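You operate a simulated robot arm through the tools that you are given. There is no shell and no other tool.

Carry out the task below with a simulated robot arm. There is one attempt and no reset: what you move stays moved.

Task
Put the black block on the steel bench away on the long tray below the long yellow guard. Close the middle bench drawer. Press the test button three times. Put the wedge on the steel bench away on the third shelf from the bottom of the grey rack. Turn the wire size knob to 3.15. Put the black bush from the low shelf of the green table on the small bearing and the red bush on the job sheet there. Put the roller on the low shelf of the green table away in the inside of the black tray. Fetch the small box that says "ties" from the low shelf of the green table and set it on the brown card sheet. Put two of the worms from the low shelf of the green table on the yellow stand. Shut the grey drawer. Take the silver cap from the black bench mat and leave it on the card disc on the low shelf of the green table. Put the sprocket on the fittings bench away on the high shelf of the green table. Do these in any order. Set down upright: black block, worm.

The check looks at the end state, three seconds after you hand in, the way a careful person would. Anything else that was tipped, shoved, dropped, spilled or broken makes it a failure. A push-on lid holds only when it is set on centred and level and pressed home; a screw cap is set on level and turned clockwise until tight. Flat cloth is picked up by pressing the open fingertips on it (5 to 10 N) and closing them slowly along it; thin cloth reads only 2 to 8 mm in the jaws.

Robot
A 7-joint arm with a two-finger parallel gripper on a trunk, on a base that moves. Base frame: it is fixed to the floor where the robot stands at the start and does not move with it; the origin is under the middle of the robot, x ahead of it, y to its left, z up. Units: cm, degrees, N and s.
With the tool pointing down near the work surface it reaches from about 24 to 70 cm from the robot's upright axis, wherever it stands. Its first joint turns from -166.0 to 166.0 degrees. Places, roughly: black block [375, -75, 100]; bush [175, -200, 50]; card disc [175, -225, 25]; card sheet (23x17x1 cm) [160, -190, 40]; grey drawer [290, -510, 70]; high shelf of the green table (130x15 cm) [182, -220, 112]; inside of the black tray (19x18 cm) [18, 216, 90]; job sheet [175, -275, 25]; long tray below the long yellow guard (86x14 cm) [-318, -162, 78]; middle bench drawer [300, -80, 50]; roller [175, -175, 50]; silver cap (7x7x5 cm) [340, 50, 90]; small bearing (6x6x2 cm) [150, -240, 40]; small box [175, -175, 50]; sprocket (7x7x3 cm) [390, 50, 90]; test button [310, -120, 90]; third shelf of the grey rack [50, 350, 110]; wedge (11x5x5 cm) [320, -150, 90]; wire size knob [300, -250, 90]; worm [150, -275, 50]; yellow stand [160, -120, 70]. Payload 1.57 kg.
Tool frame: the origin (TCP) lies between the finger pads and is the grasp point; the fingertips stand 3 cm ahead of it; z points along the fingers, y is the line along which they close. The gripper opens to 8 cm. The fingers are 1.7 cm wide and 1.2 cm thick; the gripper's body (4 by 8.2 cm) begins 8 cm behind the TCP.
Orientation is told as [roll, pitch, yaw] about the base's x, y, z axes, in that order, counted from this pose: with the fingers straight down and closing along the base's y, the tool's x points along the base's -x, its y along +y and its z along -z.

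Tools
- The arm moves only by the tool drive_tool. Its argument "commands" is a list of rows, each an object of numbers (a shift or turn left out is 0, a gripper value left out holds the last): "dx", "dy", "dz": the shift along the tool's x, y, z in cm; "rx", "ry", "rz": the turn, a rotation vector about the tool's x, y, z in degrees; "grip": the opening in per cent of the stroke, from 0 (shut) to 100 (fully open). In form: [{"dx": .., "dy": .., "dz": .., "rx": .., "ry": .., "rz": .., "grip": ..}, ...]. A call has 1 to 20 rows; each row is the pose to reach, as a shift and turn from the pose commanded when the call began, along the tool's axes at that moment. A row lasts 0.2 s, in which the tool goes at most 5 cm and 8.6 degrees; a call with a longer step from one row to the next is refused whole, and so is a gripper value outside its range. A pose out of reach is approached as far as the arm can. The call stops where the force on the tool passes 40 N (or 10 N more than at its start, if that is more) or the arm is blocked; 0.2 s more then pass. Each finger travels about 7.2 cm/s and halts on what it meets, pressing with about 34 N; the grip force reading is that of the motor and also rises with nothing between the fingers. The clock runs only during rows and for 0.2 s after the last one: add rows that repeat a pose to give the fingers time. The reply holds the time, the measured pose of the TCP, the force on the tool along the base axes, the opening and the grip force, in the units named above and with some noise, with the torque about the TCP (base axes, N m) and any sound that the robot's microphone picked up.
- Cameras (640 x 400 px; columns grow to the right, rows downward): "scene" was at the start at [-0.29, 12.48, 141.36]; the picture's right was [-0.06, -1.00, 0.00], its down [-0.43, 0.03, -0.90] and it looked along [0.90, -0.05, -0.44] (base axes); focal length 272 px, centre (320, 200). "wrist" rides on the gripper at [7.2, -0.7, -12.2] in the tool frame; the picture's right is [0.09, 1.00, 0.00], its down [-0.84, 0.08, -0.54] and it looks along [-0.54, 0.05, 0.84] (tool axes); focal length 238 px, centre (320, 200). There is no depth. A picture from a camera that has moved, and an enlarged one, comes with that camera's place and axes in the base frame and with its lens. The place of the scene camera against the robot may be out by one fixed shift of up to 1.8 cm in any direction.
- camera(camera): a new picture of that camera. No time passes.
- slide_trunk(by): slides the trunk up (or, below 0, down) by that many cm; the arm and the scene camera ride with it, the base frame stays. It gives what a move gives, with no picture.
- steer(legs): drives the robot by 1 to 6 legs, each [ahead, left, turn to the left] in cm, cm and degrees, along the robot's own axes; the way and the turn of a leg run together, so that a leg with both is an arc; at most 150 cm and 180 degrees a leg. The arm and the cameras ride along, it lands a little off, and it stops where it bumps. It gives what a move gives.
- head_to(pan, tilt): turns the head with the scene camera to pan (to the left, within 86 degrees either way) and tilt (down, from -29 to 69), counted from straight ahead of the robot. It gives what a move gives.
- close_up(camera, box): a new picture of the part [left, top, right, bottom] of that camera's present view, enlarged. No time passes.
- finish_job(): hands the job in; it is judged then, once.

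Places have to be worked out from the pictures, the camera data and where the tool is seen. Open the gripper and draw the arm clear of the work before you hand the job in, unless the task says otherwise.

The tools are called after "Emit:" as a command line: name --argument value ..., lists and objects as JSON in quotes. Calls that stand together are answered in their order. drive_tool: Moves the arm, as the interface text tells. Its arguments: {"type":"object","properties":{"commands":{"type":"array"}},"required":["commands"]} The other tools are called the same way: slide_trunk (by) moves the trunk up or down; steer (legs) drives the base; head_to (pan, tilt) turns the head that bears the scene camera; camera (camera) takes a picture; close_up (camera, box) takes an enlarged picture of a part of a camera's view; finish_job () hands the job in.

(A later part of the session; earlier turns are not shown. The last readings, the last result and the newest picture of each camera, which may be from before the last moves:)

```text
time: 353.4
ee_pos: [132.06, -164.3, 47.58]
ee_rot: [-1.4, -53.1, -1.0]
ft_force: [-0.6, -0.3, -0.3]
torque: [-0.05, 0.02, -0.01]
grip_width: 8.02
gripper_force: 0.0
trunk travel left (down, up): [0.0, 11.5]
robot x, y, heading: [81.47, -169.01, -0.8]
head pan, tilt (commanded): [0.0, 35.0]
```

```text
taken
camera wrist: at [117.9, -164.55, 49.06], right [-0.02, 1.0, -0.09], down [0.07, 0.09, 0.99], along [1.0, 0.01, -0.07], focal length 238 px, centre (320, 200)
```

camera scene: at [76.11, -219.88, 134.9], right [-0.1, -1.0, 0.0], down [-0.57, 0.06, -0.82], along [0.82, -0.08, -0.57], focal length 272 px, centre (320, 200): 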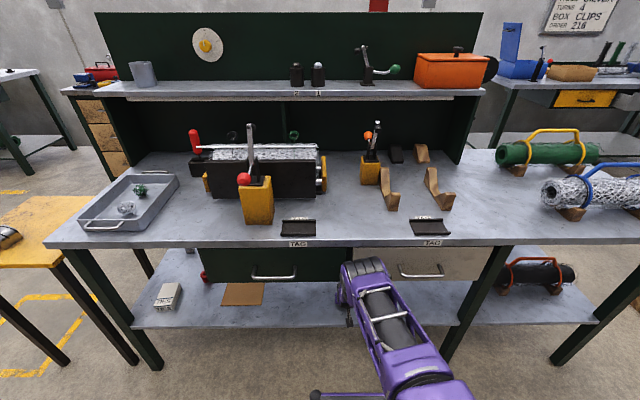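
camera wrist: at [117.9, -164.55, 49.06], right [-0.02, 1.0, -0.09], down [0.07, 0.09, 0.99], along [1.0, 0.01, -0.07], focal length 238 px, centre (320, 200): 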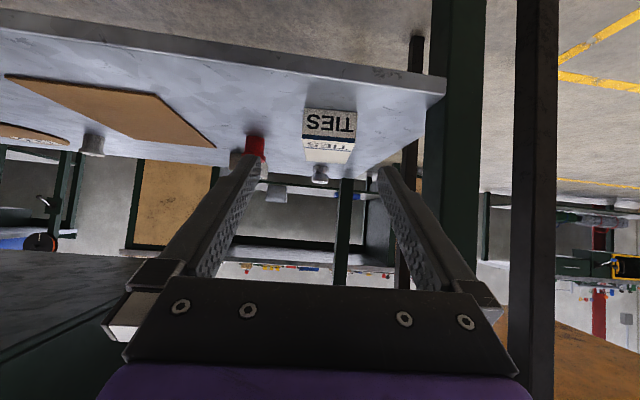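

TIES box front is at x≈147, y −167.4…−160.6. I move to a pre-grasp along a 48° approach, fully open.

Emit:
drive_tool --commands '[{"dx": -1.6, "dy": 0.2, "dz": 3.9, "ry": 1.7, "rx": -0.5}, {"dx": -3.2, "dy": 0.4, "dz": 7.9, "ry": 3.4, "rx": -1}, {"dx": -4.88, "dy": 0.52, "dz": 11.84, "ry": 5, "rx": -1.4}, {"dx": -4.88, "dy": 0.52, "dz": 11.84, "ry": 5, "rx": -1.4}]'

Emit:
camera --camera "wrist"

```text
time: 354.4
ee_pos: [144.44, -164.4, 44.22]
ee_rot: [0.1, -48.0, -1.0]
ft_force: [0.0, 0.4, -0.8]
torque: [0.03, -0.01, -0.01]
grip_width: 8.02
gripper_force: 0.1
trunk travel left (down, up): [0.0, 11.5]
robot x, y, heading: [81.52, -168.9, -0.7]
head pan, tilt (commanded): [0.0, 35.0]
```

```text
taken
camera wrist: at [130.44, -164.88, 46.98], right [-0.05, 1.0, -0.07], down [0.16, 0.07, 0.98], along [0.99, 0.03, -0.16], focal length 238 px, centre (320, 200)
```

wrist: 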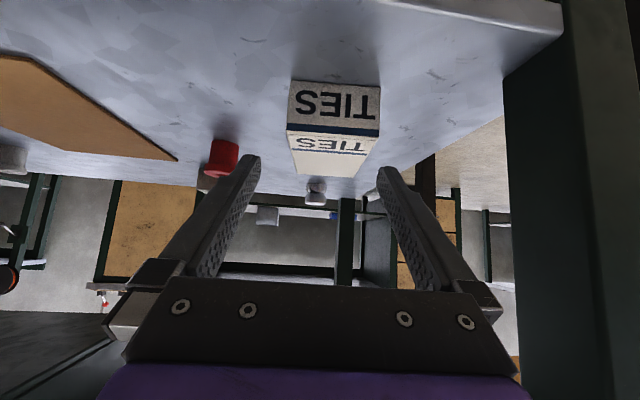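

Box centre is at y≈−163.75. I shift +0.65 cm, align yaw slightly, and advance along the tool axis so the fingers straddle the box.

Emit:
drive_tool --commands '[{"dy": 0.65, "rx": -1.5, "rz": -1.3}, {"dy": 0.65, "dz": 2, "rx": -1.5, "rz": -1.3}, {"dy": 0.65, "dz": 4, "rx": -1.5, "rz": -1.3}, {"dy": 0.65, "dz": 5, "rx": -1.5, "rz": -1.3}, {"dy": 0.65, "dz": 5, "rx": -1.5, "rz": -1.3}]'

Emit:
camera --camera "wrist"

```text
time: 355.6
ee_pos: [148.21, -163.75, 40.89]
ee_rot: [0.1, -48.0, 1.0]
ft_force: [0.1, -0.2, 0.4]
torque: [-0.03, 0.02, 0.04]
grip_width: 8.0
gripper_force: 0.0
trunk travel left (down, up): [0.0, 11.5]
robot x, y, heading: [81.43, -169.48, -0.4]
head pan, tilt (commanded): [0.0, 35.0]
```

```text
taken
camera wrist: at [134.3, -164.72, 43.61], right [-0.08, 0.99, -0.07], down [0.16, 0.08, 0.98], along [0.98, 0.07, -0.16], focal length 238 px, centre (320, 200)
```

wrist: 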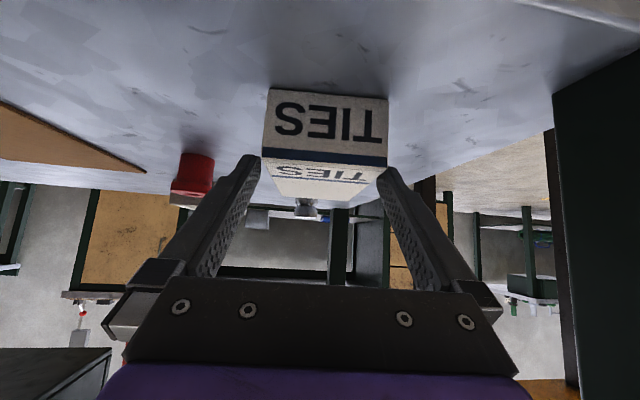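

The box is centred between the fingers with ~0.6 cm each side. I advance the last 3 cm and close.

Emit:
drive_tool --commands '[{"dz": 1.5}, {"dz": 2.6}, {"dz": 2.6}, {"dz": 2.6, "grip": 0}, {"dz": 2.6, "grip": 0}, {"dz": 2.6, "grip": 0}]'

Emit:
camera --camera "wrist"

```text
time: 357.0
ee_pos: [150.03, -163.61, 39.24]
ee_rot: [0.1, -48.0, 1.0]
ft_force: [0.5, 0.1, -0.2]
torque: [-0.11, -0.02, 0.05]
grip_width: 6.57
gripper_force: 33.9
trunk travel left (down, up): [0.0, 11.5]
robot x, y, heading: [81.86, -168.59, -0.5]
head pan, tilt (commanded): [0.0, 35.0]
```

```text
taken
camera wrist: at [136.21, -164.65, 41.94], right [-0.08, 0.99, -0.07], down [0.15, 0.08, 0.98], along [0.98, 0.07, -0.16], focal length 238 px, centre (320, 200)
```

wrist: 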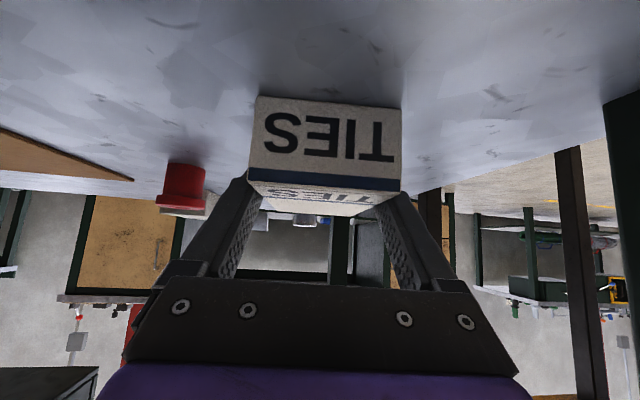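

Gripped (6.57 cm). I lift it 3.5 cm.

Emit:
drive_tool --commands '[{"dx": -0.9, "dz": -0.8}, {"dx": -1.8, "dz": -1.6}, {"dx": -2.7, "dz": -2.4}, {"dx": -2.7, "dz": -2.4}]'

Emit:
camera --camera "wrist"

```text
time: 358.0
ee_pos: [150.16, -163.78, 43.0]
ee_rot: [0.1, -48.0, 1.1]
ft_force: [-0.2, -0.4, -3.7]
torque: [-0.01, 0.01, 0.02]
grip_width: 6.6
gripper_force: 34.0
trunk travel left (down, up): [0.0, 11.5]
robot x, y, heading: [81.47, -169.06, -0.4]
head pan, tilt (commanded): [0.0, 35.0]
```

```text
taken
camera wrist: at [136.24, -164.74, 45.6], right [-0.08, 0.99, -0.07], down [0.16, 0.08, 0.98], along [0.98, 0.07, -0.16], focal length 238 px, centre (320, 200)
```

wrist: 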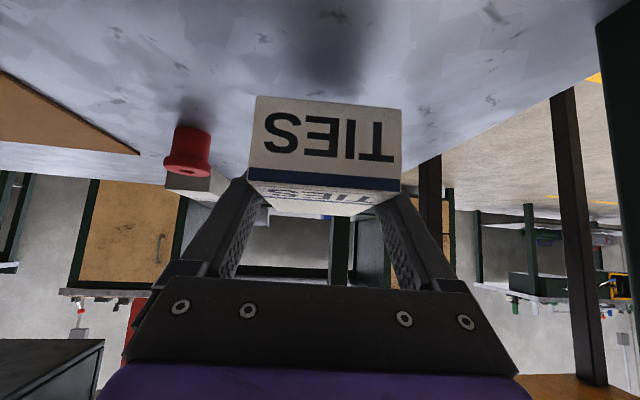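

The box is up. I back away, shift right 30 cm, and come in again over the brown card sheet (card centre ≈ (157, −194)).

Emit:
steer --legs '[[-9, 0, 0], [0, -30, 0]]'

Emit:
camera --camera "wrist"

```text
time: 362.2
ee_pos: [140.77, -194.0, 42.96]
ee_rot: [0.1, -48.0, 0.6]
ft_force: [0.1, 0.1, -3.7]
torque: [0.0, 0.05, -0.01]
grip_width: 6.55
gripper_force: 34.1
trunk travel left (down, up): [0.0, 11.5]
robot x, y, heading: [72.37, -198.9, -0.9]
head pan, tilt (commanded): [0.0, 35.0]
```

```text
taken
camera wrist: at [126.91, -194.89, 45.59], right [-0.07, 0.99, -0.07], down [0.16, 0.08, 0.98], along [0.98, 0.06, -0.16], focal length 238 px, centre (320, 200)
```

wrist: 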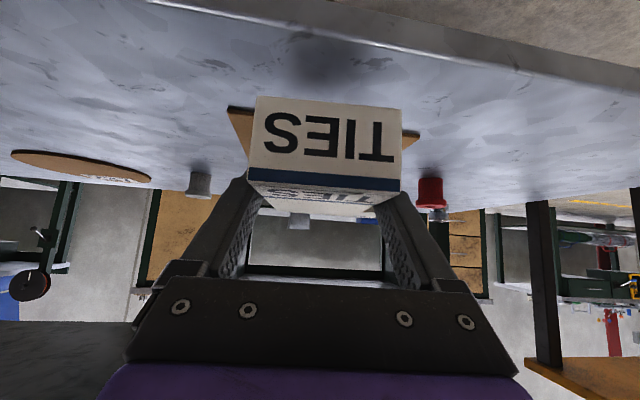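

The card edges are visible behind the box and the lateral position is right. I drive 11 cm forward to bring the box over the card.

Emit:
steer --legs '[[11, 0, 0]]'

Emit:
camera --camera "wrist"

```text
time: 363.4
ee_pos: [149.33, -194.05, 41.81]
ee_rot: [0.1, -46.6, 0.8]
ft_force: [1.4, -0.1, -3.1]
torque: [-0.01, 0.06, 0.0]
grip_width: 6.59
gripper_force: 34.0
trunk travel left (down, up): [0.0, 11.5]
robot x, y, heading: [82.07, -198.68, -1.0]
head pan, tilt (commanded): [0.0, 35.0]
stopped in leg 1: the robot was blocked; the commanded pose is now the measured one
```

```text
taken
camera wrist: at [135.59, -194.95, 44.87], right [-0.08, 0.99, -0.07], down [0.18, 0.08, 0.98], along [0.98, 0.06, -0.19], focal length 238 px, centre (320, 200)
```

wrist: 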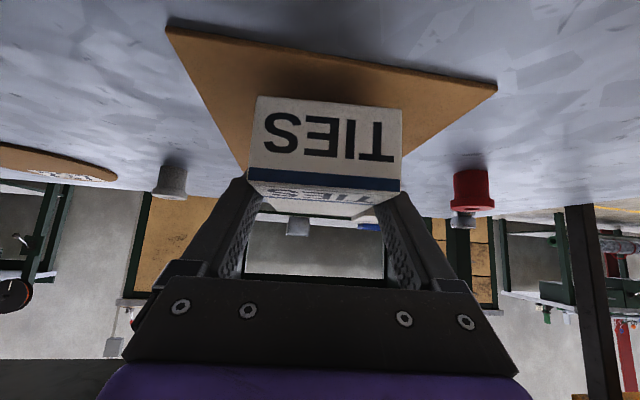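

The wrist lightly touched the drawer's lower edge (as before). I back off 1.5 cm, flatten the tilt to ~53°, and extend the arm the remaining distance.

Emit:
steer --legs '[[-2, 0, 0]]'

Emit:
drive_tool --commands '[{"dx": -0.4, "dz": -0.3, "ry": -3}, {"dx": -0.6, "dz": -0.5, "ry": -6}, {"dx": -1.5, "dz": 0.5, "ry": -6.5}, {"dx": -2.4, "dz": 1.5, "ry": -6.5}, {"dx": -3.3, "dz": 2.5, "ry": -6.5}, {"dx": -3.3, "dz": 2.5, "ry": -6.5}]'

Emit:
camera --camera "wrist"

```text
time: 364.2
ee_pos: [147.56, -194.09, 41.9]
ee_rot: [0.1, -46.8, 0.7]
ft_force: [-0.5, 0.7, -3.6]
torque: [-0.01, 0.07, -0.02]
grip_width: 6.58
gripper_force: 33.9
trunk travel left (down, up): [0.0, 11.5]
robot x, y, heading: [80.0, -199.09, -0.9]
head pan, tilt (commanded): [0.0, 35.0]
```

```text
time: 365.6
ee_pos: [151.77, -193.99, 42.48]
ee_rot: [0.1, -53.2, 0.7]
ft_force: [0.5, -0.6, -4.1]
torque: [-0.02, 0.07, -0.02]
grip_width: 6.58
gripper_force: 34.7
trunk travel left (down, up): [0.0, 11.5]
robot x, y, heading: [80.33, -199.0, -0.6]
head pan, tilt (commanded): [0.0, 35.0]
```

```text
taken
camera wrist: at [137.68, -194.93, 43.98], right [-0.07, 0.99, -0.07], down [0.07, 0.08, 0.99], along [1.0, 0.06, -0.07], focal length 238 px, centre (320, 200)
```

wrist: 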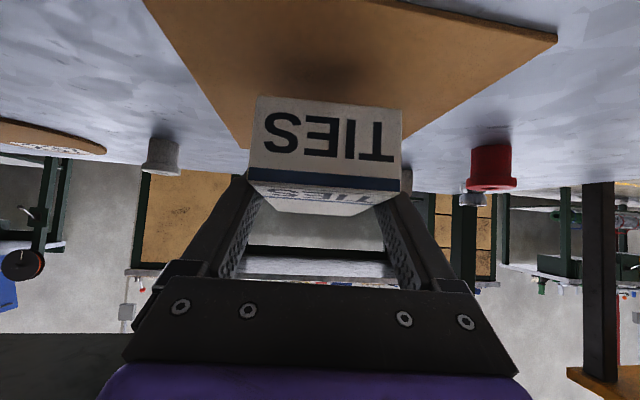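

The box is over the card now. I lower it in small steps until it touches.

Emit:
drive_tool --commands '[{"dx": 0.4, "dz": 0.3}, {"dx": 0.8, "dz": 0.6}, {"dx": 1.2, "dz": 0.9}, {"dx": 1.5, "dz": 1.12}, {"dx": 1.7, "dz": 1.27}, {"dx": 1.9, "dz": 1.42}, {"dx": 1.9, "dz": 1.42}]'

Emit:
camera --camera "wrist"

```text
time: 367.2
ee_pos: [151.64, -194.03, 40.2]
ee_rot: [0.1, -53.3, 0.7]
ft_force: [0.3, -0.7, -3.8]
torque: [-0.01, -0.01, 0.0]
grip_width: 6.59
gripper_force: 33.8
trunk travel left (down, up): [0.0, 11.5]
robot x, y, heading: [79.92, -199.02, -0.5]
head pan, tilt (commanded): [0.0, 35.0]
```

```text
taken
camera wrist: at [137.56, -194.87, 41.56], right [-0.07, 0.99, -0.07], down [0.07, 0.08, 0.99], along [1.0, 0.06, -0.07], focal length 238 px, centre (320, 200)
```

wrist: 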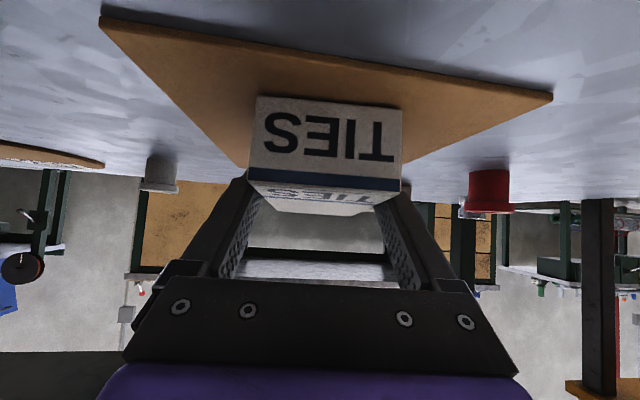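

Emit:
drive_tool --commands '[{"dx": 0.2, "dz": 0.15}, {"dx": 0.4, "dz": 0.3}, {"dx": 0.6, "dz": 0.45}, {"dx": 0.8, "dz": 0.6}, {"dx": 0.8, "dz": 0.6}]'

```text
time: 368.4
ee_pos: [152.02, -193.94, 39.72]
ee_rot: [0.1, -53.7, 0.8]
ft_force: [6.3, 0.6, 22.2]
torque: [-0.06, 0.87, -0.04]
grip_width: 6.56
gripper_force: 34.7
trunk travel left (down, up): [0.0, 11.5]
robot x, y, heading: [80.22, -198.53, -0.9]
head pan, tilt (commanded): [0.0, 35.0]
```

Contact. I ease the pressure slightly and open the gripper to let the box settle flat, then retreat straight back.

Emit:
drive_tool --commands '[{"dx": -0.2, "dz": -0.15, "ry": 1.5}, {"dx": -0.2, "dz": -0.15, "ry": 2}, {"dx": -0.2, "dz": -0.15, "ry": 2, "grip": 90}, {"dx": -0.2, "dz": -0.15, "ry": 2, "grip": 95}, {"dx": -0.2, "dz": -0.15, "ry": 2, "grip": 100}, {"dx": -0.2, "dz": -0.15, "ry": 2, "grip": 100}]'

Emit:
camera --camera "wrist"

```text
time: 369.8
ee_pos: [151.62, -193.93, 39.55]
ee_rot: [0.0, -51.2, 0.6]
ft_force: [-0.5, -0.4, -0.3]
torque: [-0.01, 0.0, -0.01]
grip_width: 8.02
gripper_force: 0.1
trunk travel left (down, up): [0.0, 11.5]
robot x, y, heading: [79.76, -199.04, -0.6]
head pan, tilt (commanded): [0.0, 35.0]
```

```text
taken
camera wrist: at [137.58, -194.84, 41.43], right [-0.07, 0.99, -0.07], down [0.1, 0.08, 0.99], along [0.99, 0.06, -0.11], focal length 238 px, centre (320, 200)
```

wrist: 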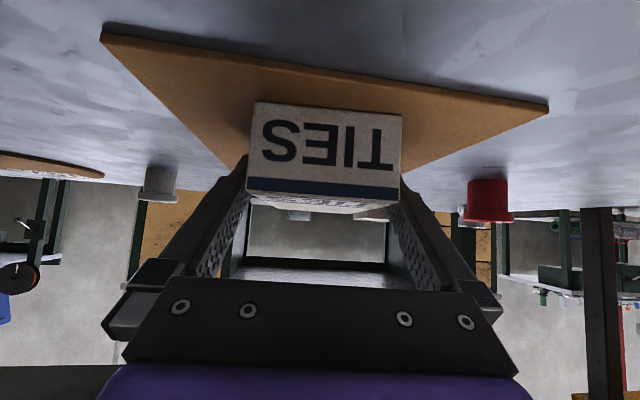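

The box lies flat on the card. I retreat horizontally.

Emit:
drive_tool --commands '[{"dx": 1.2, "dz": -1.6}, {"dx": 3.1, "dz": -3.9}, {"dx": 5, "dz": -6.3}, {"dx": 6.8, "dz": -8.6}, {"dx": 8.7, "dz": -11}, {"dx": 8.7, "dz": -11}]'

Emit:
camera --camera "wrist"

```text
time: 371.2
ee_pos: [137.59, -194.11, 39.62]
ee_rot: [0.1, -51.2, 0.7]
ft_force: [0.4, -0.3, 0.1]
torque: [-0.02, 0.0, 0.0]
grip_width: 8.0
gripper_force: 0.1
trunk travel left (down, up): [0.0, 11.5]
robot x, y, heading: [79.99, -198.69, -0.7]
head pan, tilt (commanded): [0.0, 35.0]
```

```text
taken
camera wrist: at [123.5, -194.99, 41.54], right [-0.07, 0.99, -0.07], down [0.1, 0.08, 0.99], along [0.99, 0.06, -0.11], focal length 238 px, centre (320, 200)
```

wrist: 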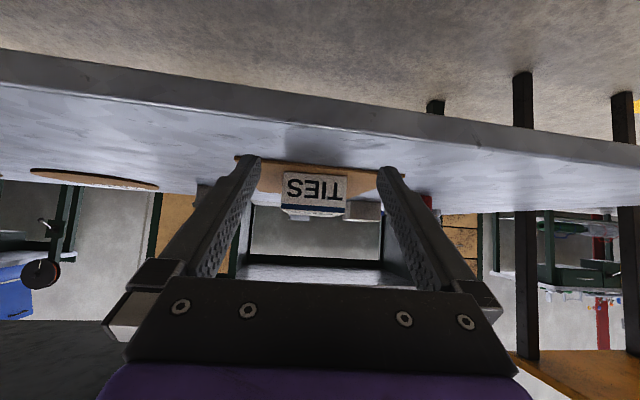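

TIES is on the card sheet. Next the red bush (≈(160,−176)): I raise the hand, change the tilt to 38° and shift left to line up with it.

Emit:
drive_tool --commands '[{"dx": -1.5, "dz": -1.5, "ry": 4}, {"dx": -3.5, "dz": -3, "ry": 8}, {"dx": -5.5, "dz": -4.5, "ry": 12}, {"dx": -6, "dz": -5, "ry": 13.7, "grip": 75}, {"dx": -6, "dz": -5, "ry": 13.7, "grip": 75}]'

Emit:
steer --legs '[[0, 18, 0], [4, 0, 0]]'

Emit:
camera --camera "wrist"

Emit:
close_up --camera "wrist" --box '[240, 90, 400, 210]'

```text
time: 372.4
ee_pos: [137.44, -194.19, 47.4]
ee_rot: [0.1, -37.5, 0.7]
ft_force: [0.2, 0.1, -0.6]
torque: [0.04, -0.02, -0.01]
grip_width: 6.0
gripper_force: 0.0
trunk travel left (down, up): [0.0, 11.5]
robot x, y, heading: [79.96, -198.98, -0.9]
head pan, tilt (commanded): [0.0, 35.0]
```

```text
time: 375.3
ee_pos: [141.59, -175.88, 47.4]
ee_rot: [0.0, -37.5, 0.6]
ft_force: [0.5, -0.9, -1.0]
torque: [-0.02, -0.03, -0.01]
grip_width: 5.98
gripper_force: 0.1
trunk travel left (down, up): [0.0, 11.5]
robot x, y, heading: [84.13, -180.76, -0.7]
head pan, tilt (commanded): [0.0, 35.0]
```

```text
taken
camera wrist: at [128.42, -176.77, 52.57], right [-0.09, 0.99, -0.06], down [0.33, 0.08, 0.94], along [0.94, 0.06, -0.34], focal length 238 px, centre (320, 200)
```

wrist: 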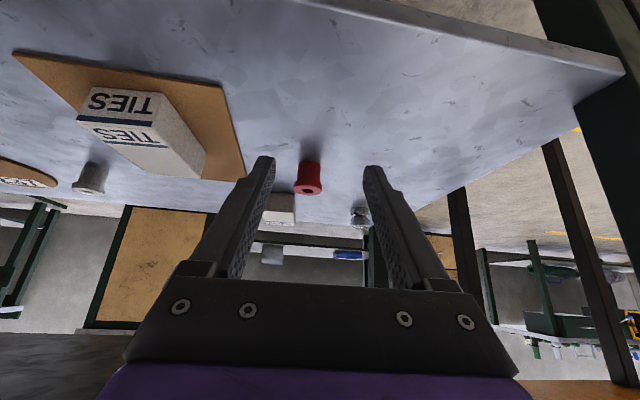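

```text
3.33 times, centred on (320, 150) of wrist
camera zoom: at [128.42, -176.77, 52.57], right [-0.09, 0.99, -0.06], down [0.33, 0.08, 0.94], along [0.94, 0.06, -0.34], focal length 794 px, centre (320, 367)
```

zoom: 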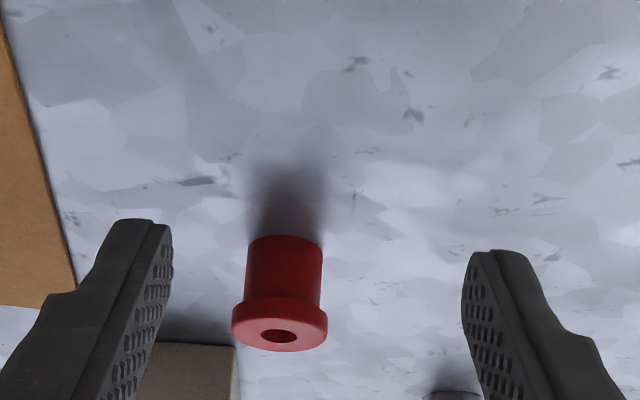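

Red bush triangulated at about (160.1, −176.6). I drive 6 cm closer and move to the pre-grasp.

Emit:
steer --legs '[[6, 0, 0]]'

Emit:
drive_tool --commands '[{"dx": -1.7, "dy": -0.3, "dz": 1.9}, {"dx": -3.4, "dy": -0.6, "dz": 3.9}, {"dx": -5.1, "dy": -0.78, "dz": 5.8}, {"dx": -5.1, "dy": -0.78, "dz": 5.8}]'

Emit:
close_up --camera "wrist" --box '[220, 80, 420, 230]'

```text
time: 376.4
ee_pos: [146.77, -175.9, 47.08]
ee_rot: [0.0, -36.5, 0.8]
ft_force: [-0.1, 0.4, -0.4]
torque: [-0.05, 0.01, 0.02]
grip_width: 6.03
gripper_force: 0.1
trunk travel left (down, up): [0.0, 11.5]
robot x, y, heading: [90.02, -180.59, -1.0]
head pan, tilt (commanded): [0.0, 35.0]
stopped in leg 1: the robot was blocked; the commanded pose is now the measured one
```

```text
time: 377.6
ee_pos: [148.8, -175.8, 43.67]
ee_rot: [0.0, -33.8, 1.4]
ft_force: [1.1, -0.5, -0.3]
torque: [0.03, 0.02, 0.01]
grip_width: 5.99
gripper_force: 0.1
trunk travel left (down, up): [0.0, 11.5]
robot x, y, heading: [87.72, -180.88, -0.7]
head pan, tilt (commanded): [0.0, 35.0]
stopped in row 4: the arm was blocked; the commanded pose is now the measured one
```

```text
2.67 times, centred on (320, 155) of wrist
camera zoom: at [136.02, -176.87, 49.71], right [-0.1, 0.99, -0.05], down [0.39, 0.09, 0.92], along [0.91, 0.07, -0.4], focal length 636 px, centre (320, 320)
```

zoom: 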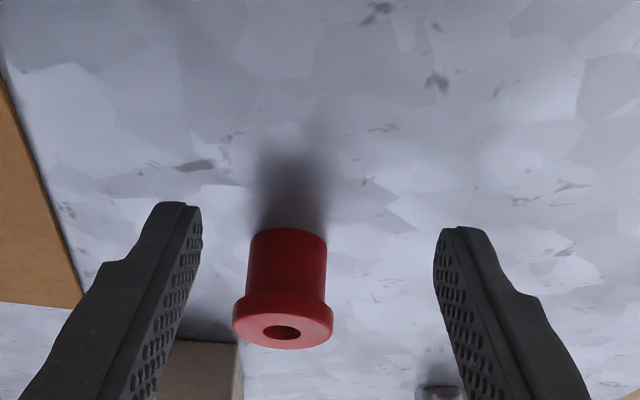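

The elbow touches the tabletop's front edge when the base is closer than ~x=88. I back the base 4 cm and instead extend the arm further out.

Emit:
steer --legs '[[-4, 0, 0]]'

Emit:
drive_tool --commands '[{"dx": -1.2, "dz": -1.8, "ry": -2}, {"dx": -3.5, "dy": -0.3, "dz": -0.4, "ry": -4}, {"dx": -5.8, "dy": -0.6, "dz": 1.1, "ry": -4}, {"dx": -8, "dy": -0.9, "dz": 2.7, "ry": -4}, {"dx": -9.9, "dy": -1.05, "dz": 3.95, "ry": -4}, {"dx": -9.9, "dy": -1.05, "dz": 3.95, "ry": -4}]'

Emit:
close_up --camera "wrist" --box '[220, 80, 420, 230]'

Emit:
camera --camera "scene"

```text
time: 378.5
ee_pos: [146.0, -176.1, 43.87]
ee_rot: [0.0, -34.2, 1.1]
ft_force: [0.1, 0.5, 0.1]
torque: [0.0, 0.02, -0.03]
grip_width: 6.0
gripper_force: 0.0
trunk travel left (down, up): [0.0, 11.5]
robot x, y, heading: [84.29, -180.6, -0.9]
head pan, tilt (commanded): [0.0, 35.0]
```

```text
time: 379.9
ee_pos: [154.38, -176.68, 45.76]
ee_rot: [-0.1, -37.1, 1.5]
ft_force: [0.5, 0.1, -0.3]
torque: [-0.01, 0.0, 0.01]
grip_width: 5.99
gripper_force: 0.0
trunk travel left (down, up): [0.0, 11.5]
robot x, y, heading: [83.7, -180.8, -0.9]
head pan, tilt (commanded): [0.0, 35.0]
```

```text
2.67 times, centred on (320, 155) of wrist
camera zoom: at [141.22, -177.69, 51.09], right [-0.1, 0.99, -0.06], down [0.34, 0.09, 0.94], along [0.94, 0.07, -0.34], focal length 636 px, centre (320, 320)
```

zoom: 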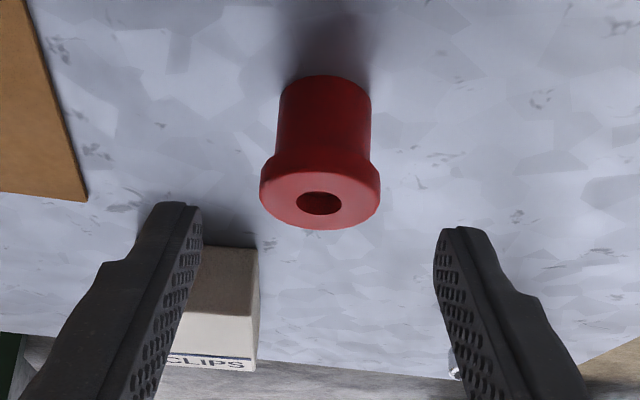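

```text
taken
camera scene: at [81.72, -167.26, 134.89], right [-0.01, -1.0, 0.0], down [-0.56, 0.01, -0.83], along [0.83, -0.01, -0.56], focal length 272 px, centre (320, 200)
```

scene: 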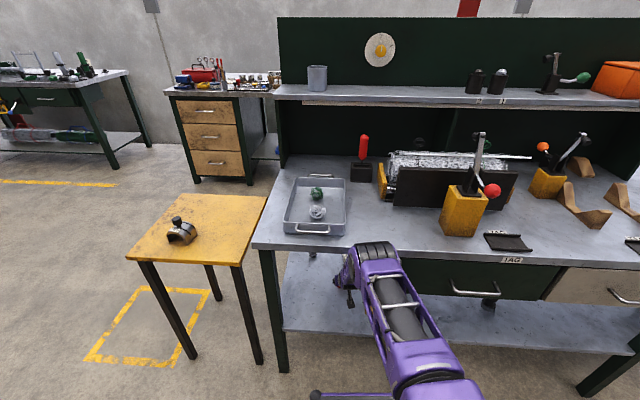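

Bush at (160.5, −176.5). I go in along the tool axis and grip.

Emit:
drive_tool --commands '[{"dx": -0.3, "dz": 2.5}, {"dx": -0.5, "dz": 5}, {"dx": -0.8, "dz": 7}, {"dx": -0.9, "dz": 8.6}, {"dx": -0.9, "dz": 8.6}]'

Emit:
close_up --camera "wrist" --box '[220, 80, 420, 230]'

```text
time: 381.1
ee_pos: [159.66, -176.37, 42.23]
ee_rot: [0.0, -38.2, 1.1]
ft_force: [-1.0, 0.4, 0.0]
torque: [0.03, 0.0, -0.01]
grip_width: 6.02
gripper_force: 0.1
out of reach, approached as far as the arm can: row 3, 4, 5
trunk travel left (down, up): [0.0, 11.5]
robot x, y, heading: [84.13, -179.94, -0.8]
head pan, tilt (commanded): [0.0, 35.0]
```

```text
2.67 times, centred on (320, 155) of wrist
camera zoom: at [146.45, -177.3, 47.16], right [-0.09, 0.99, -0.06], down [0.32, 0.08, 0.94], along [0.94, 0.07, -0.33], focal length 636 px, centre (320, 320)
```

zoom: 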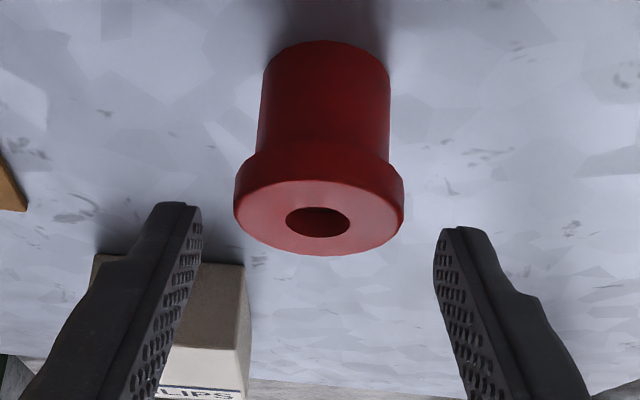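

At this depth the arm needs the base slightly closer; with the arm extended low the elbow is clear. I drive 2.5 cm forward and then finish the approach.

Emit:
steer --legs '[[2.5, 0, 0]]'

Emit:
drive_tool --commands '[{"dx": 1.4, "dz": 0}, {"dx": 2.4, "dz": 0.4}, {"dx": 3.0, "dz": 1.0}, {"dx": 3.0, "dz": 1.0}]'

Emit:
close_up --camera "wrist" --box '[220, 80, 420, 230]'

```text
time: 381.9
ee_pos: [162.18, -176.54, 42.06]
ee_rot: [-0.1, -38.2, 1.1]
ft_force: [0.7, 0.7, -0.1]
torque: [0.03, 0.01, -0.04]
grip_width: 6.0
gripper_force: 0.1
trunk travel left (down, up): [0.0, 11.5]
robot x, y, heading: [86.58, -180.52, -0.9]
head pan, tilt (commanded): [0.0, 35.0]
```

```text
time: 382.9
ee_pos: [160.38, -176.38, 39.49]
ee_rot: [0.0, -38.2, 1.2]
ft_force: [0.2, 0.4, 0.2]
torque: [0.01, 0.0, -0.01]
grip_width: 5.98
gripper_force: 0.1
trunk travel left (down, up): [0.0, 11.5]
robot x, y, heading: [86.77, -180.33, -1.0]
head pan, tilt (commanded): [0.0, 35.0]
```

```text
2.67 times, centred on (320, 155) of wrist
camera zoom: at [147.23, -177.36, 44.51], right [-0.09, 0.99, -0.06], down [0.32, 0.08, 0.94], along [0.94, 0.07, -0.33], focal length 636 px, centre (320, 320)
```

zoom: 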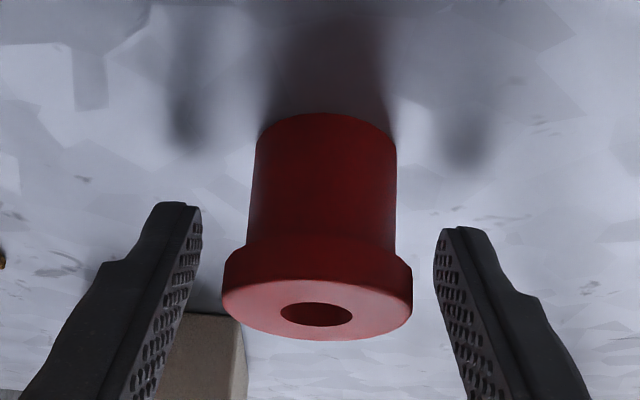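

Good alignment. I close, lift slightly, and back the base out.

Emit:
drive_tool --commands '[{"grip": 0}, {"grip": 0}, {"grip": 0}, {"grip": 0}, {"dx": -0.9, "dz": -1.2, "grip": 0}, {"dx": -1.9, "dz": -2.4, "grip": 0}, {"dx": -1.9, "dz": -2.4, "grip": 0}]'

Emit:
steer --legs '[[-24, 0, 0]]'

Emit:
camera --camera "wrist"

```text
time: 384.5
ee_pos: [160.36, -176.55, 42.22]
ee_rot: [0.1, -37.9, 1.1]
ft_force: [-0.6, 0.4, 0.2]
torque: [0.0, 0.0, 0.02]
grip_width: 4.01
gripper_force: 33.6
trunk travel left (down, up): [0.0, 11.5]
robot x, y, heading: [87.05, -180.61, -1.0]
head pan, tilt (commanded): [0.0, 35.0]
```

```text
time: 386.2
ee_pos: [136.47, -175.78, 42.37]
ee_rot: [-0.1, -38.2, 1.4]
ft_force: [0.9, 0.5, -1.2]
torque: [0.0, 0.02, -0.03]
grip_width: 3.99
gripper_force: 33.8
trunk travel left (down, up): [0.0, 11.5]
robot x, y, heading: [62.82, -180.23, -0.6]
head pan, tilt (commanded): [0.0, 35.0]
```

```text
taken
camera wrist: at [123.31, -176.76, 47.44], right [-0.1, 0.99, -0.06], down [0.32, 0.09, 0.94], along [0.94, 0.07, -0.33], focal length 238 px, centre (320, 200)
```

wrist: 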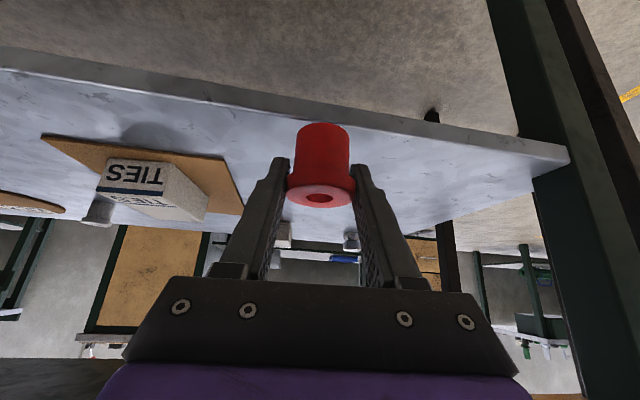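

The red bush is held. I fold the arm up into the compact travel pose.

Emit:
drive_tool --commands '[{"dx": 2.4, "dz": -3.4, "ry": 1}, {"dx": 4.8, "dz": -6.8, "ry": 2}, {"dx": 7.2, "dz": -10.2, "ry": 3}, {"dx": 9.6, "dz": -13.7, "ry": 4}, {"dx": 12, "dz": -17.1, "ry": 5}, {"dx": 10.1, "dz": -21.1, "ry": 7.5}, {"dx": 8.2, "dz": -25.1, "ry": 10}, {"dx": 6.4, "dz": -29.1, "ry": 12.6}, {"dx": 4.5, "dz": -33.1, "ry": 15.2}, {"dx": 2.6, "dz": -37.1, "ry": 17.7}, {"dx": 0.7, "dz": -41.1, "ry": 20.2}, {"dx": -1.1, "dz": -45.1, "ry": 22.8}, {"dx": -3, "dz": -49.1, "ry": 25.3}, {"dx": -4.9, "dz": -53.1, "ry": 27.9}, {"dx": -6.8, "dz": -57.1, "ry": 30.4}, {"dx": -8.6, "dz": -61.1, "ry": 33}, {"dx": -10.5, "dz": -65.1, "ry": 35.5}, {"dx": -12.4, "dz": -69.1, "ry": 38}, {"dx": -12.4, "dz": -69.1, "ry": 38}]'

Emit:
steer --legs '[[40, 0, 0.6]]'

```text
time: 390.2
ee_pos: [103.69, -176.52, 104.43]
ee_rot: [0.0, -0.2, 1.4]
ft_force: [-0.3, -0.5, -0.6]
torque: [-0.02, -0.02, -0.01]
grip_width: 4.03
gripper_force: 34.1
trunk travel left (down, up): [0.0, 11.5]
robot x, y, heading: [62.31, -180.23, -0.5]
head pan, tilt (commanded): [0.0, 35.0]
```

```text
time: 392.8
ee_pos: [144.89, -176.57, 104.31]
ee_rot: [0.0, -0.2, 1.6]
ft_force: [-0.4, 0.2, 0.2]
torque: [0.01, 0.01, 0.0]
grip_width: 4.03
gripper_force: 33.9
trunk travel left (down, up): [0.0, 11.5]
robot x, y, heading: [104.01, -180.17, -0.3]
head pan, tilt (commanded): [0.0, 35.0]
```

Now I drive around to the back side of the table with the red bush.

Emit:
steer --legs '[[0, 150, 0], [0, 12, 0], [150, 0, 0], [2, 0, 0], [0, 0, 175]]'

Emit:
steer --legs '[[0, 130, 0]]'

```text
time: 423.4
ee_pos: [214.52, -18.67, 104.44]
ee_rot: [0.1, -0.2, 176.5]
ft_force: [0.3, 0.3, -0.9]
torque: [-0.03, 0.03, 0.02]
grip_width: 4.0
gripper_force: 33.6
trunk travel left (down, up): [0.0, 11.5]
robot x, y, heading: [255.58, -18.77, 174.4]
head pan, tilt (commanded): [0.0, 35.0]
```

```text
time: 436.2
ee_pos: [200.35, -147.64, 104.45]
ee_rot: [0.0, -0.1, 175.1]
ft_force: [-0.1, 0.2, 0.4]
torque: [0.02, 0.0, -0.03]
grip_width: 4.01
gripper_force: 33.9
trunk travel left (down, up): [0.0, 11.5]
robot x, y, heading: [241.42, -148.61, 172.9]
head pan, tilt (commanded): [0.0, 35.0]
```

TCP is getting close to the table's back panel, so I back off 9 cm and fix the heading, then continue to y≈−266 behind the job sheet.

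Emit:
steer --legs '[[-9, 0, 2.2], [0, 117, 0]]'

Emit:
camera --camera "wrist"

```text
time: 448.5
ee_pos: [198.7, -267.21, 104.41]
ee_rot: [0.0, -0.2, 176.5]
ft_force: [-0.2, -0.7, -0.7]
torque: [0.0, -0.02, 0.02]
grip_width: 3.99
gripper_force: 33.9
trunk travel left (down, up): [0.0, 11.5]
robot x, y, heading: [239.76, -267.05, 174.7]
head pan, tilt (commanded): [0.0, 35.0]
```

```text
taken
camera wrist: at [205.83, -267.03, 116.45], right [0.03, -1.0, 0.0], down [-0.84, -0.03, 0.54], along [-0.54, -0.02, -0.84], focal length 238 px, centre (320, 200)
```

wrist: 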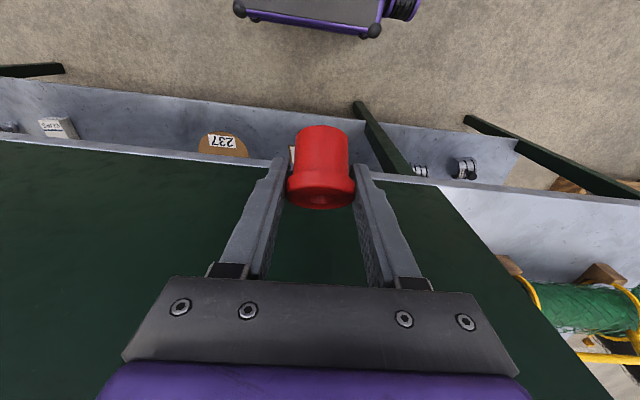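

I back 7 cm and lower the hand behind the table with a 38° tilt.

Emit:
steer --legs '[[-7, 0, 0.3]]'

Emit:
drive_tool --commands '[{"dx": -0.5, "dz": 4.4, "ry": -3.2}, {"dx": -1, "dz": 8.8, "ry": -6.4}, {"dx": -1.5, "dz": 13.2, "ry": -9.6}, {"dx": -2, "dz": 17.6, "ry": -12.8}, {"dx": -2.5, "dz": 22, "ry": -16}, {"dx": -3, "dz": 26.4, "ry": -19.2}, {"dx": -3.5, "dz": 30.8, "ry": -22.4}, {"dx": -4, "dz": 35.2, "ry": -25.6}, {"dx": -4.5, "dz": 39.6, "ry": -28.8}, {"dx": -5, "dz": 44, "ry": -32}, {"dx": -5.5, "dz": 48.4, "ry": -35.2}, {"dx": -6, "dz": 51.5, "ry": -38}, {"dx": -6, "dz": 51.5, "ry": -38}]'

Emit:
camera --camera "wrist"

```text
time: 449.5
ee_pos: [205.56, -268.03, 104.44]
ee_rot: [0.1, -0.1, 176.8]
ft_force: [0.1, -1.0, -1.9]
torque: [0.0, 0.0, 0.0]
grip_width: 4.01
gripper_force: 33.6
trunk travel left (down, up): [0.0, 11.5]
robot x, y, heading: [246.57, -267.55, 174.9]
head pan, tilt (commanded): [0.0, 35.0]
```

```text
time: 452.3
ee_pos: [199.51, -267.89, 52.95]
ee_rot: [0.0, -38.3, 176.7]
ft_force: [-1.5, 0.4, 0.6]
torque: [0.0, 0.0, -0.02]
grip_width: 4.01
gripper_force: 33.7
trunk travel left (down, up): [0.0, 11.5]
robot x, y, heading: [246.91, -268.12, 174.8]
head pan, tilt (commanded): [0.0, 35.0]
```

```text
taken
camera wrist: at [212.67, -267.91, 57.94], right [0.02, -1.0, -0.06], down [-0.33, -0.06, 0.94], along [-0.95, 0.0, -0.33], focal length 238 px, centre (320, 200)
```

wrist: 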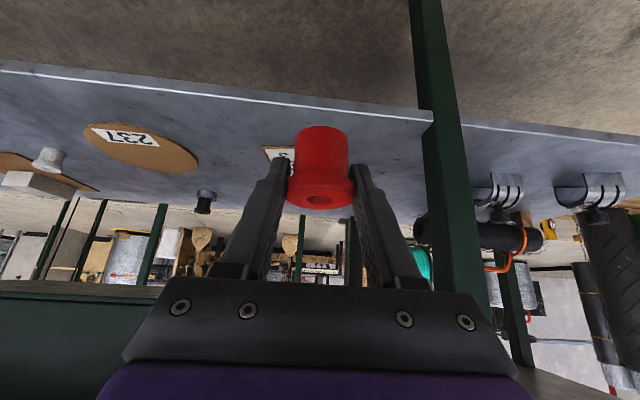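

The job sheet is hidden behind the held bush. I shift the hand 9 cm toward +y to expose it.

Emit:
drive_tool --commands '[{"dy": -4.5}, {"dy": -9}, {"dy": -9}]'

Emit:
close_up --camera "wrist" --box '[280, 100, 480, 240]'

```text
time: 453.1
ee_pos: [200.09, -258.88, 53.03]
ee_rot: [-0.1, -38.2, 176.8]
ft_force: [-0.1, -0.6, -0.5]
torque: [0.01, 0.0, 0.0]
grip_width: 3.97
gripper_force: 33.5
trunk travel left (down, up): [0.0, 11.5]
robot x, y, heading: [246.66, -267.65, 174.7]
head pan, tilt (commanded): [0.0, 35.0]
```

```text
2.86 times, centred on (380, 170) of wrist
camera zoom: at [213.26, -259.02, 58.08], right [0.02, -1.0, -0.06], down [-0.33, -0.06, 0.94], along [-0.95, 0.0, -0.33], focal length 681 px, centre (149, 286)
```

zoom: 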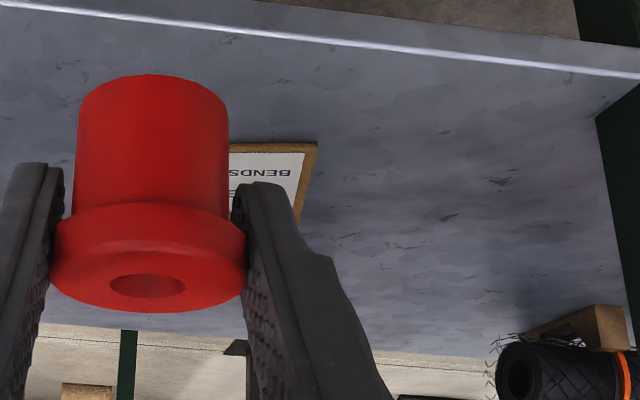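

The sheet spans roughly x 159–178, y −258…−268.6 with its clip at the far end. I'll set the bush at about (170.5, −263.5). I drive forward 5.5 cm and extend over it.

Emit:
steer --legs '[[5.5, 0, 0]]'

Emit:
drive_tool --commands '[{"dy": 3.2}, {"dy": 6.2}, {"dx": -2.2, "dy": 6.2, "dz": 3.6}, {"dx": -4.4, "dy": 6.2, "dz": 7.3}, {"dx": -6.6, "dy": 6.2, "dz": 10.9}, {"dx": -8.8, "dy": 6.2, "dz": 14.5}, {"dx": -11, "dy": 6.2, "dz": 18.2}, {"dx": -13.1, "dy": 6.2, "dz": 21.8}, {"dx": -13.1, "dy": 6.2, "dz": 21.8}]'

Emit:
camera --camera "wrist"

```text
time: 454.1
ee_pos: [194.63, -258.51, 53.01]
ee_rot: [0.0, -38.1, 176.7]
ft_force: [-0.2, -0.6, -1.3]
torque: [-0.02, -0.03, -0.02]
grip_width: 4.01
gripper_force: 33.6
trunk travel left (down, up): [0.0, 11.5]
robot x, y, heading: [241.67, -267.16, 174.8]
head pan, tilt (commanded): [0.0, 35.0]
```

```text
time: 456.1
ee_pos: [170.72, -263.29, 44.11]
ee_rot: [0.0, -38.1, 176.8]
ft_force: [-0.5, -0.2, -0.4]
torque: [-0.01, 0.04, 0.02]
grip_width: 3.99
gripper_force: 34.0
trunk travel left (down, up): [0.0, 11.5]
robot x, y, heading: [241.36, -267.01, 174.8]
head pan, tilt (commanded): [0.0, 35.0]
```

```text
taken
camera wrist: at [183.9, -263.42, 49.06], right [0.02, -1.0, -0.06], down [-0.33, -0.06, 0.94], along [-0.94, 0.0, -0.33], focal length 238 px, centre (320, 200)
```

wrist: 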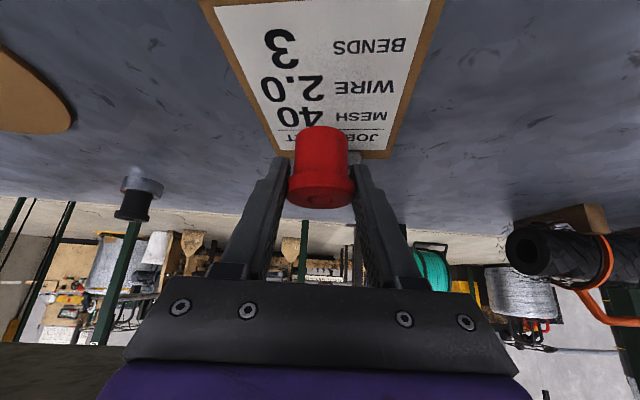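

The bush hovers over the middle of the job sheet. I lower it until contact.

Emit:
drive_tool --commands '[{"dx": 0.6, "dz": 0.8}, {"dx": 1.2, "dz": 1.6}, {"dx": 1.8, "dz": 2.35}, {"dx": 2.1, "dz": 2.7}, {"dx": 2.3, "dz": 2.95}, {"dx": 2.5, "dz": 3.2}, {"dx": 2.5, "dz": 3.2}]'

```text
time: 457.7
ee_pos: [170.53, -263.4, 40.08]
ee_rot: [0.0, -38.4, 176.8]
ft_force: [0.8, 0.4, 3.5]
torque: [-0.1, 0.02, 0.02]
grip_width: 4.0
gripper_force: 33.9
trunk travel left (down, up): [0.0, 11.5]
robot x, y, heading: [241.52, -266.97, 174.5]
head pan, tilt (commanded): [0.0, 35.0]
```

Contact. I open and withdraw backward.

Emit:
drive_tool --commands '[{"grip": 40}, {"grip": 75}, {"grip": 75}, {"dx": 0.3, "dz": -2.5, "grip": 75}, {"dx": 0.6, "dz": -6, "grip": 75}, {"dx": 0.8, "dz": -9.5, "grip": 75}, {"dx": 1, "dz": -13, "grip": 75}, {"dx": 1, "dz": -13, "grip": 75}]'

Emit:
camera --camera "wrist"

```text
time: 459.5
ee_pos: [179.4, -263.47, 49.48]
ee_rot: [0.0, -38.0, 176.7]
ft_force: [0.4, 0.3, -0.8]
torque: [-0.01, -0.02, 0.04]
grip_width: 5.99
gripper_force: 0.0
trunk travel left (down, up): [0.0, 11.5]
robot x, y, heading: [241.19, -267.4, 174.4]
head pan, tilt (commanded): [0.0, 35.0]
```

```text
taken
camera wrist: at [192.49, -263.66, 54.52], right [0.02, -1.0, -0.06], down [-0.33, -0.06, 0.94], along [-0.95, 0.0, -0.33], focal length 238 px, centre (320, 200)
```

wrist: 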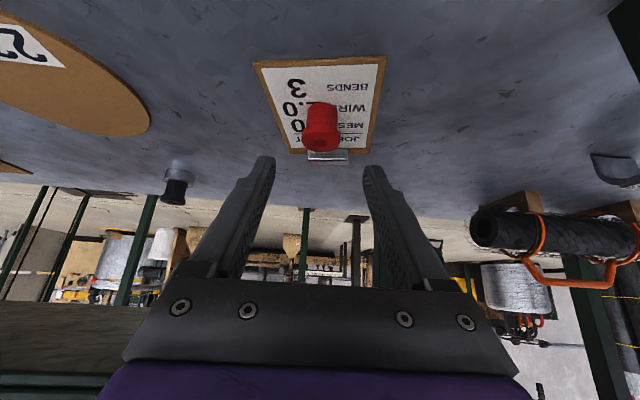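

The red bush stands on the job sheet, and I can also see the black bush on the bearing. Next worm 2 from behind: I retract and check the surroundings to the south.

Emit:
drive_tool --commands '[{"dx": 2.5, "dz": -3.5}, {"dx": 5, "dz": -7}, {"dx": 7.5, "dz": -10.5}, {"dx": 10, "dz": -14}, {"dx": 12, "dz": -16}, {"dx": 12, "dz": -16}]'

Emit:
head_to --pan 10 --tilt 35

Emit:
camera --camera "scene"

Emit:
camera --camera "wrist"

```text
time: 460.9
ee_pos: [198.99, -264.85, 54.69]
ee_rot: [0.1, -38.1, 176.8]
ft_force: [0.7, 0.0, -0.5]
torque: [0.03, 0.01, -0.02]
grip_width: 6.01
gripper_force: 0.2
trunk travel left (down, up): [0.0, 11.5]
robot x, y, heading: [241.5, -267.36, 174.6]
head pan, tilt (commanded): [0.0, 35.0]
```

```text
time: 461.6
ee_pos: [198.92, -264.85, 54.53]
ee_rot: [0.0, -38.2, 176.7]
ft_force: [0.5, 0.8, 0.4]
torque: [0.0, 0.0, 0.0]
grip_width: 6.01
gripper_force: 0.1
trunk travel left (down, up): [0.0, 11.5]
robot x, y, heading: [241.63, -267.2, 174.8]
head pan, tilt (commanded): [10.0, 35.0]
```

```text
taken
camera scene: at [239.88, -283.71, 134.92], right [-0.08, 1.0, 0.0], down [0.57, 0.05, -0.82], along [-0.82, -0.07, -0.57], focal length 272 px, centre (320, 200)
```

scene: 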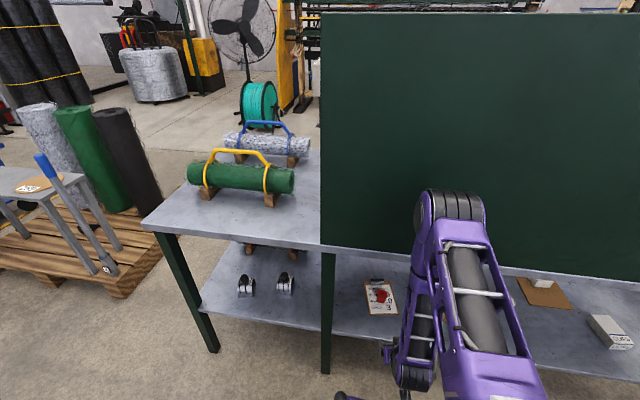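

```text
taken
camera wrist: at [212.0, -264.98, 59.64], right [0.02, -1.0, -0.06], down [-0.33, -0.06, 0.94], along [-0.95, 0.0, -0.33], focal length 238 px, centre (320, 200)
```

wrist: 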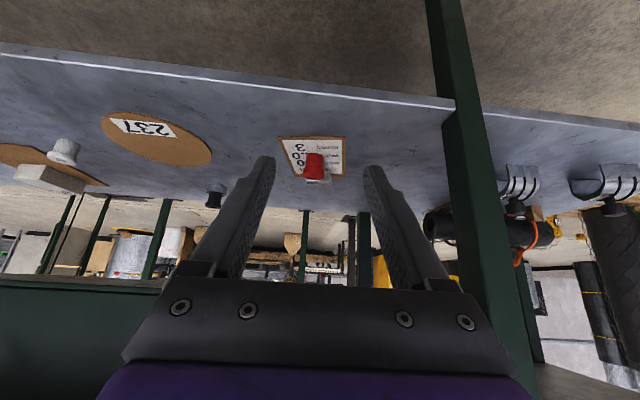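

The south side is free and two worms sit near the shelf's back edge at about (167,−321) and (165,−305). I shift 41 cm left to face the nearer one.

Emit:
steer --legs '[[-2, 0, 0], [0, 41, 0]]'

Emit:
camera --camera "wrist"

Emit:
close_up --camera "wrist" --box '[240, 80, 420, 220]'

```text
time: 466.4
ee_pos: [197.28, -305.13, 54.66]
ee_rot: [-0.1, -38.2, 176.6]
ft_force: [0.8, 0.3, 0.7]
torque: [-0.01, -0.01, 0.04]
grip_width: 6.02
gripper_force: 0.0
trunk travel left (down, up): [0.0, 11.5]
robot x, y, heading: [239.58, -307.51, 174.7]
head pan, tilt (commanded): [10.0, 35.0]
```

```text
taken
camera wrist: at [210.29, -305.24, 59.64], right [0.01, -1.0, -0.06], down [-0.33, -0.06, 0.94], along [-0.95, 0.01, -0.33], focal length 238 px, centre (320, 200)
```

wrist: 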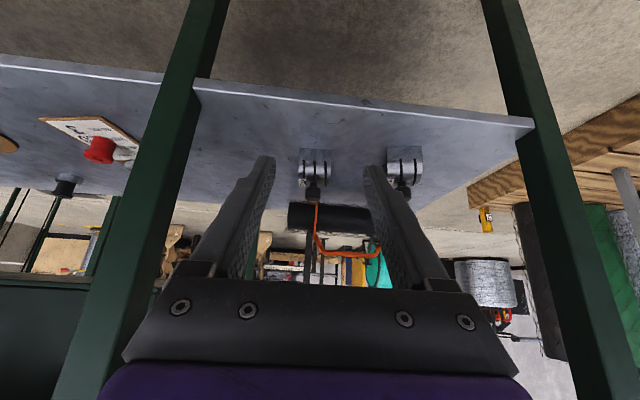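

```text
2.86 times, centred on (330, 150) of wrist
camera zoom: at [210.29, -305.24, 59.64], right [0.01, -1.0, -0.06], down [-0.33, -0.06, 0.94], along [-0.95, 0.01, -0.33], focal length 681 px, centre (291, 343)
```

zoom: 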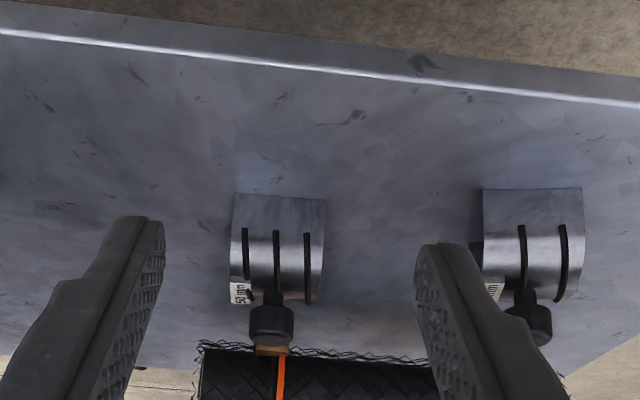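

Worm B's knob is at about (166.6, −303.4, 43.4). I move to a pre-grasp 8 cm back along a 31° approach.

Emit:
drive_tool --commands '[{"dx": -3, "dz": 3, "ry": 1.2, "grip": 62}, {"dx": -6.1, "dz": 6, "ry": 2.4, "grip": 62}, {"dx": -9.2, "dy": -0.1, "dz": 9, "ry": 3.6, "grip": 62}, {"dx": -12.3, "dy": -0.1, "dz": 12, "ry": 4.8, "grip": 62}, {"dx": -15.4, "dy": -0.2, "dz": 15, "ry": 6, "grip": 62}, {"dx": -18.4, "dy": -0.2, "dz": 18.05, "ry": 7.2, "grip": 62}, {"dx": -18.4, "dy": -0.2, "dz": 18.05, "ry": 7.2, "grip": 62}]'

Emit:
close_up --camera "wrist" --box '[220, 60, 420, 210]'

```text
time: 468.2
ee_pos: [174.78, -303.86, 49.26]
ee_rot: [0.0, -27.5, 176.8]
ft_force: [0.5, -0.7, 0.6]
torque: [0.0, 0.01, 0.03]
grip_width: 4.96
gripper_force: 0.0
trunk travel left (down, up): [0.0, 11.5]
robot x, y, heading: [239.75, -307.99, 174.7]
head pan, tilt (commanded): [10.0, 35.0]
stopped in row 7: the arm was blocked; the commanded pose is now the measured one
```

```text
2.67 times, centred on (320, 135) of wrist
camera zoom: at [186.86, -303.85, 56.67], right [0.02, -1.0, -0.04], down [-0.5, -0.05, 0.87], along [-0.87, 0.0, -0.5], focal length 636 px, centre (320, 373)
```

zoom: 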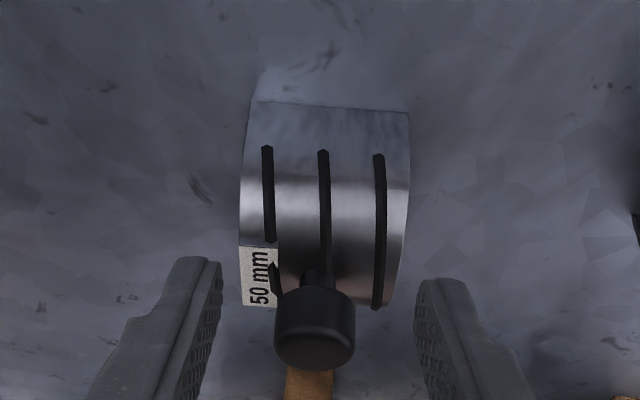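

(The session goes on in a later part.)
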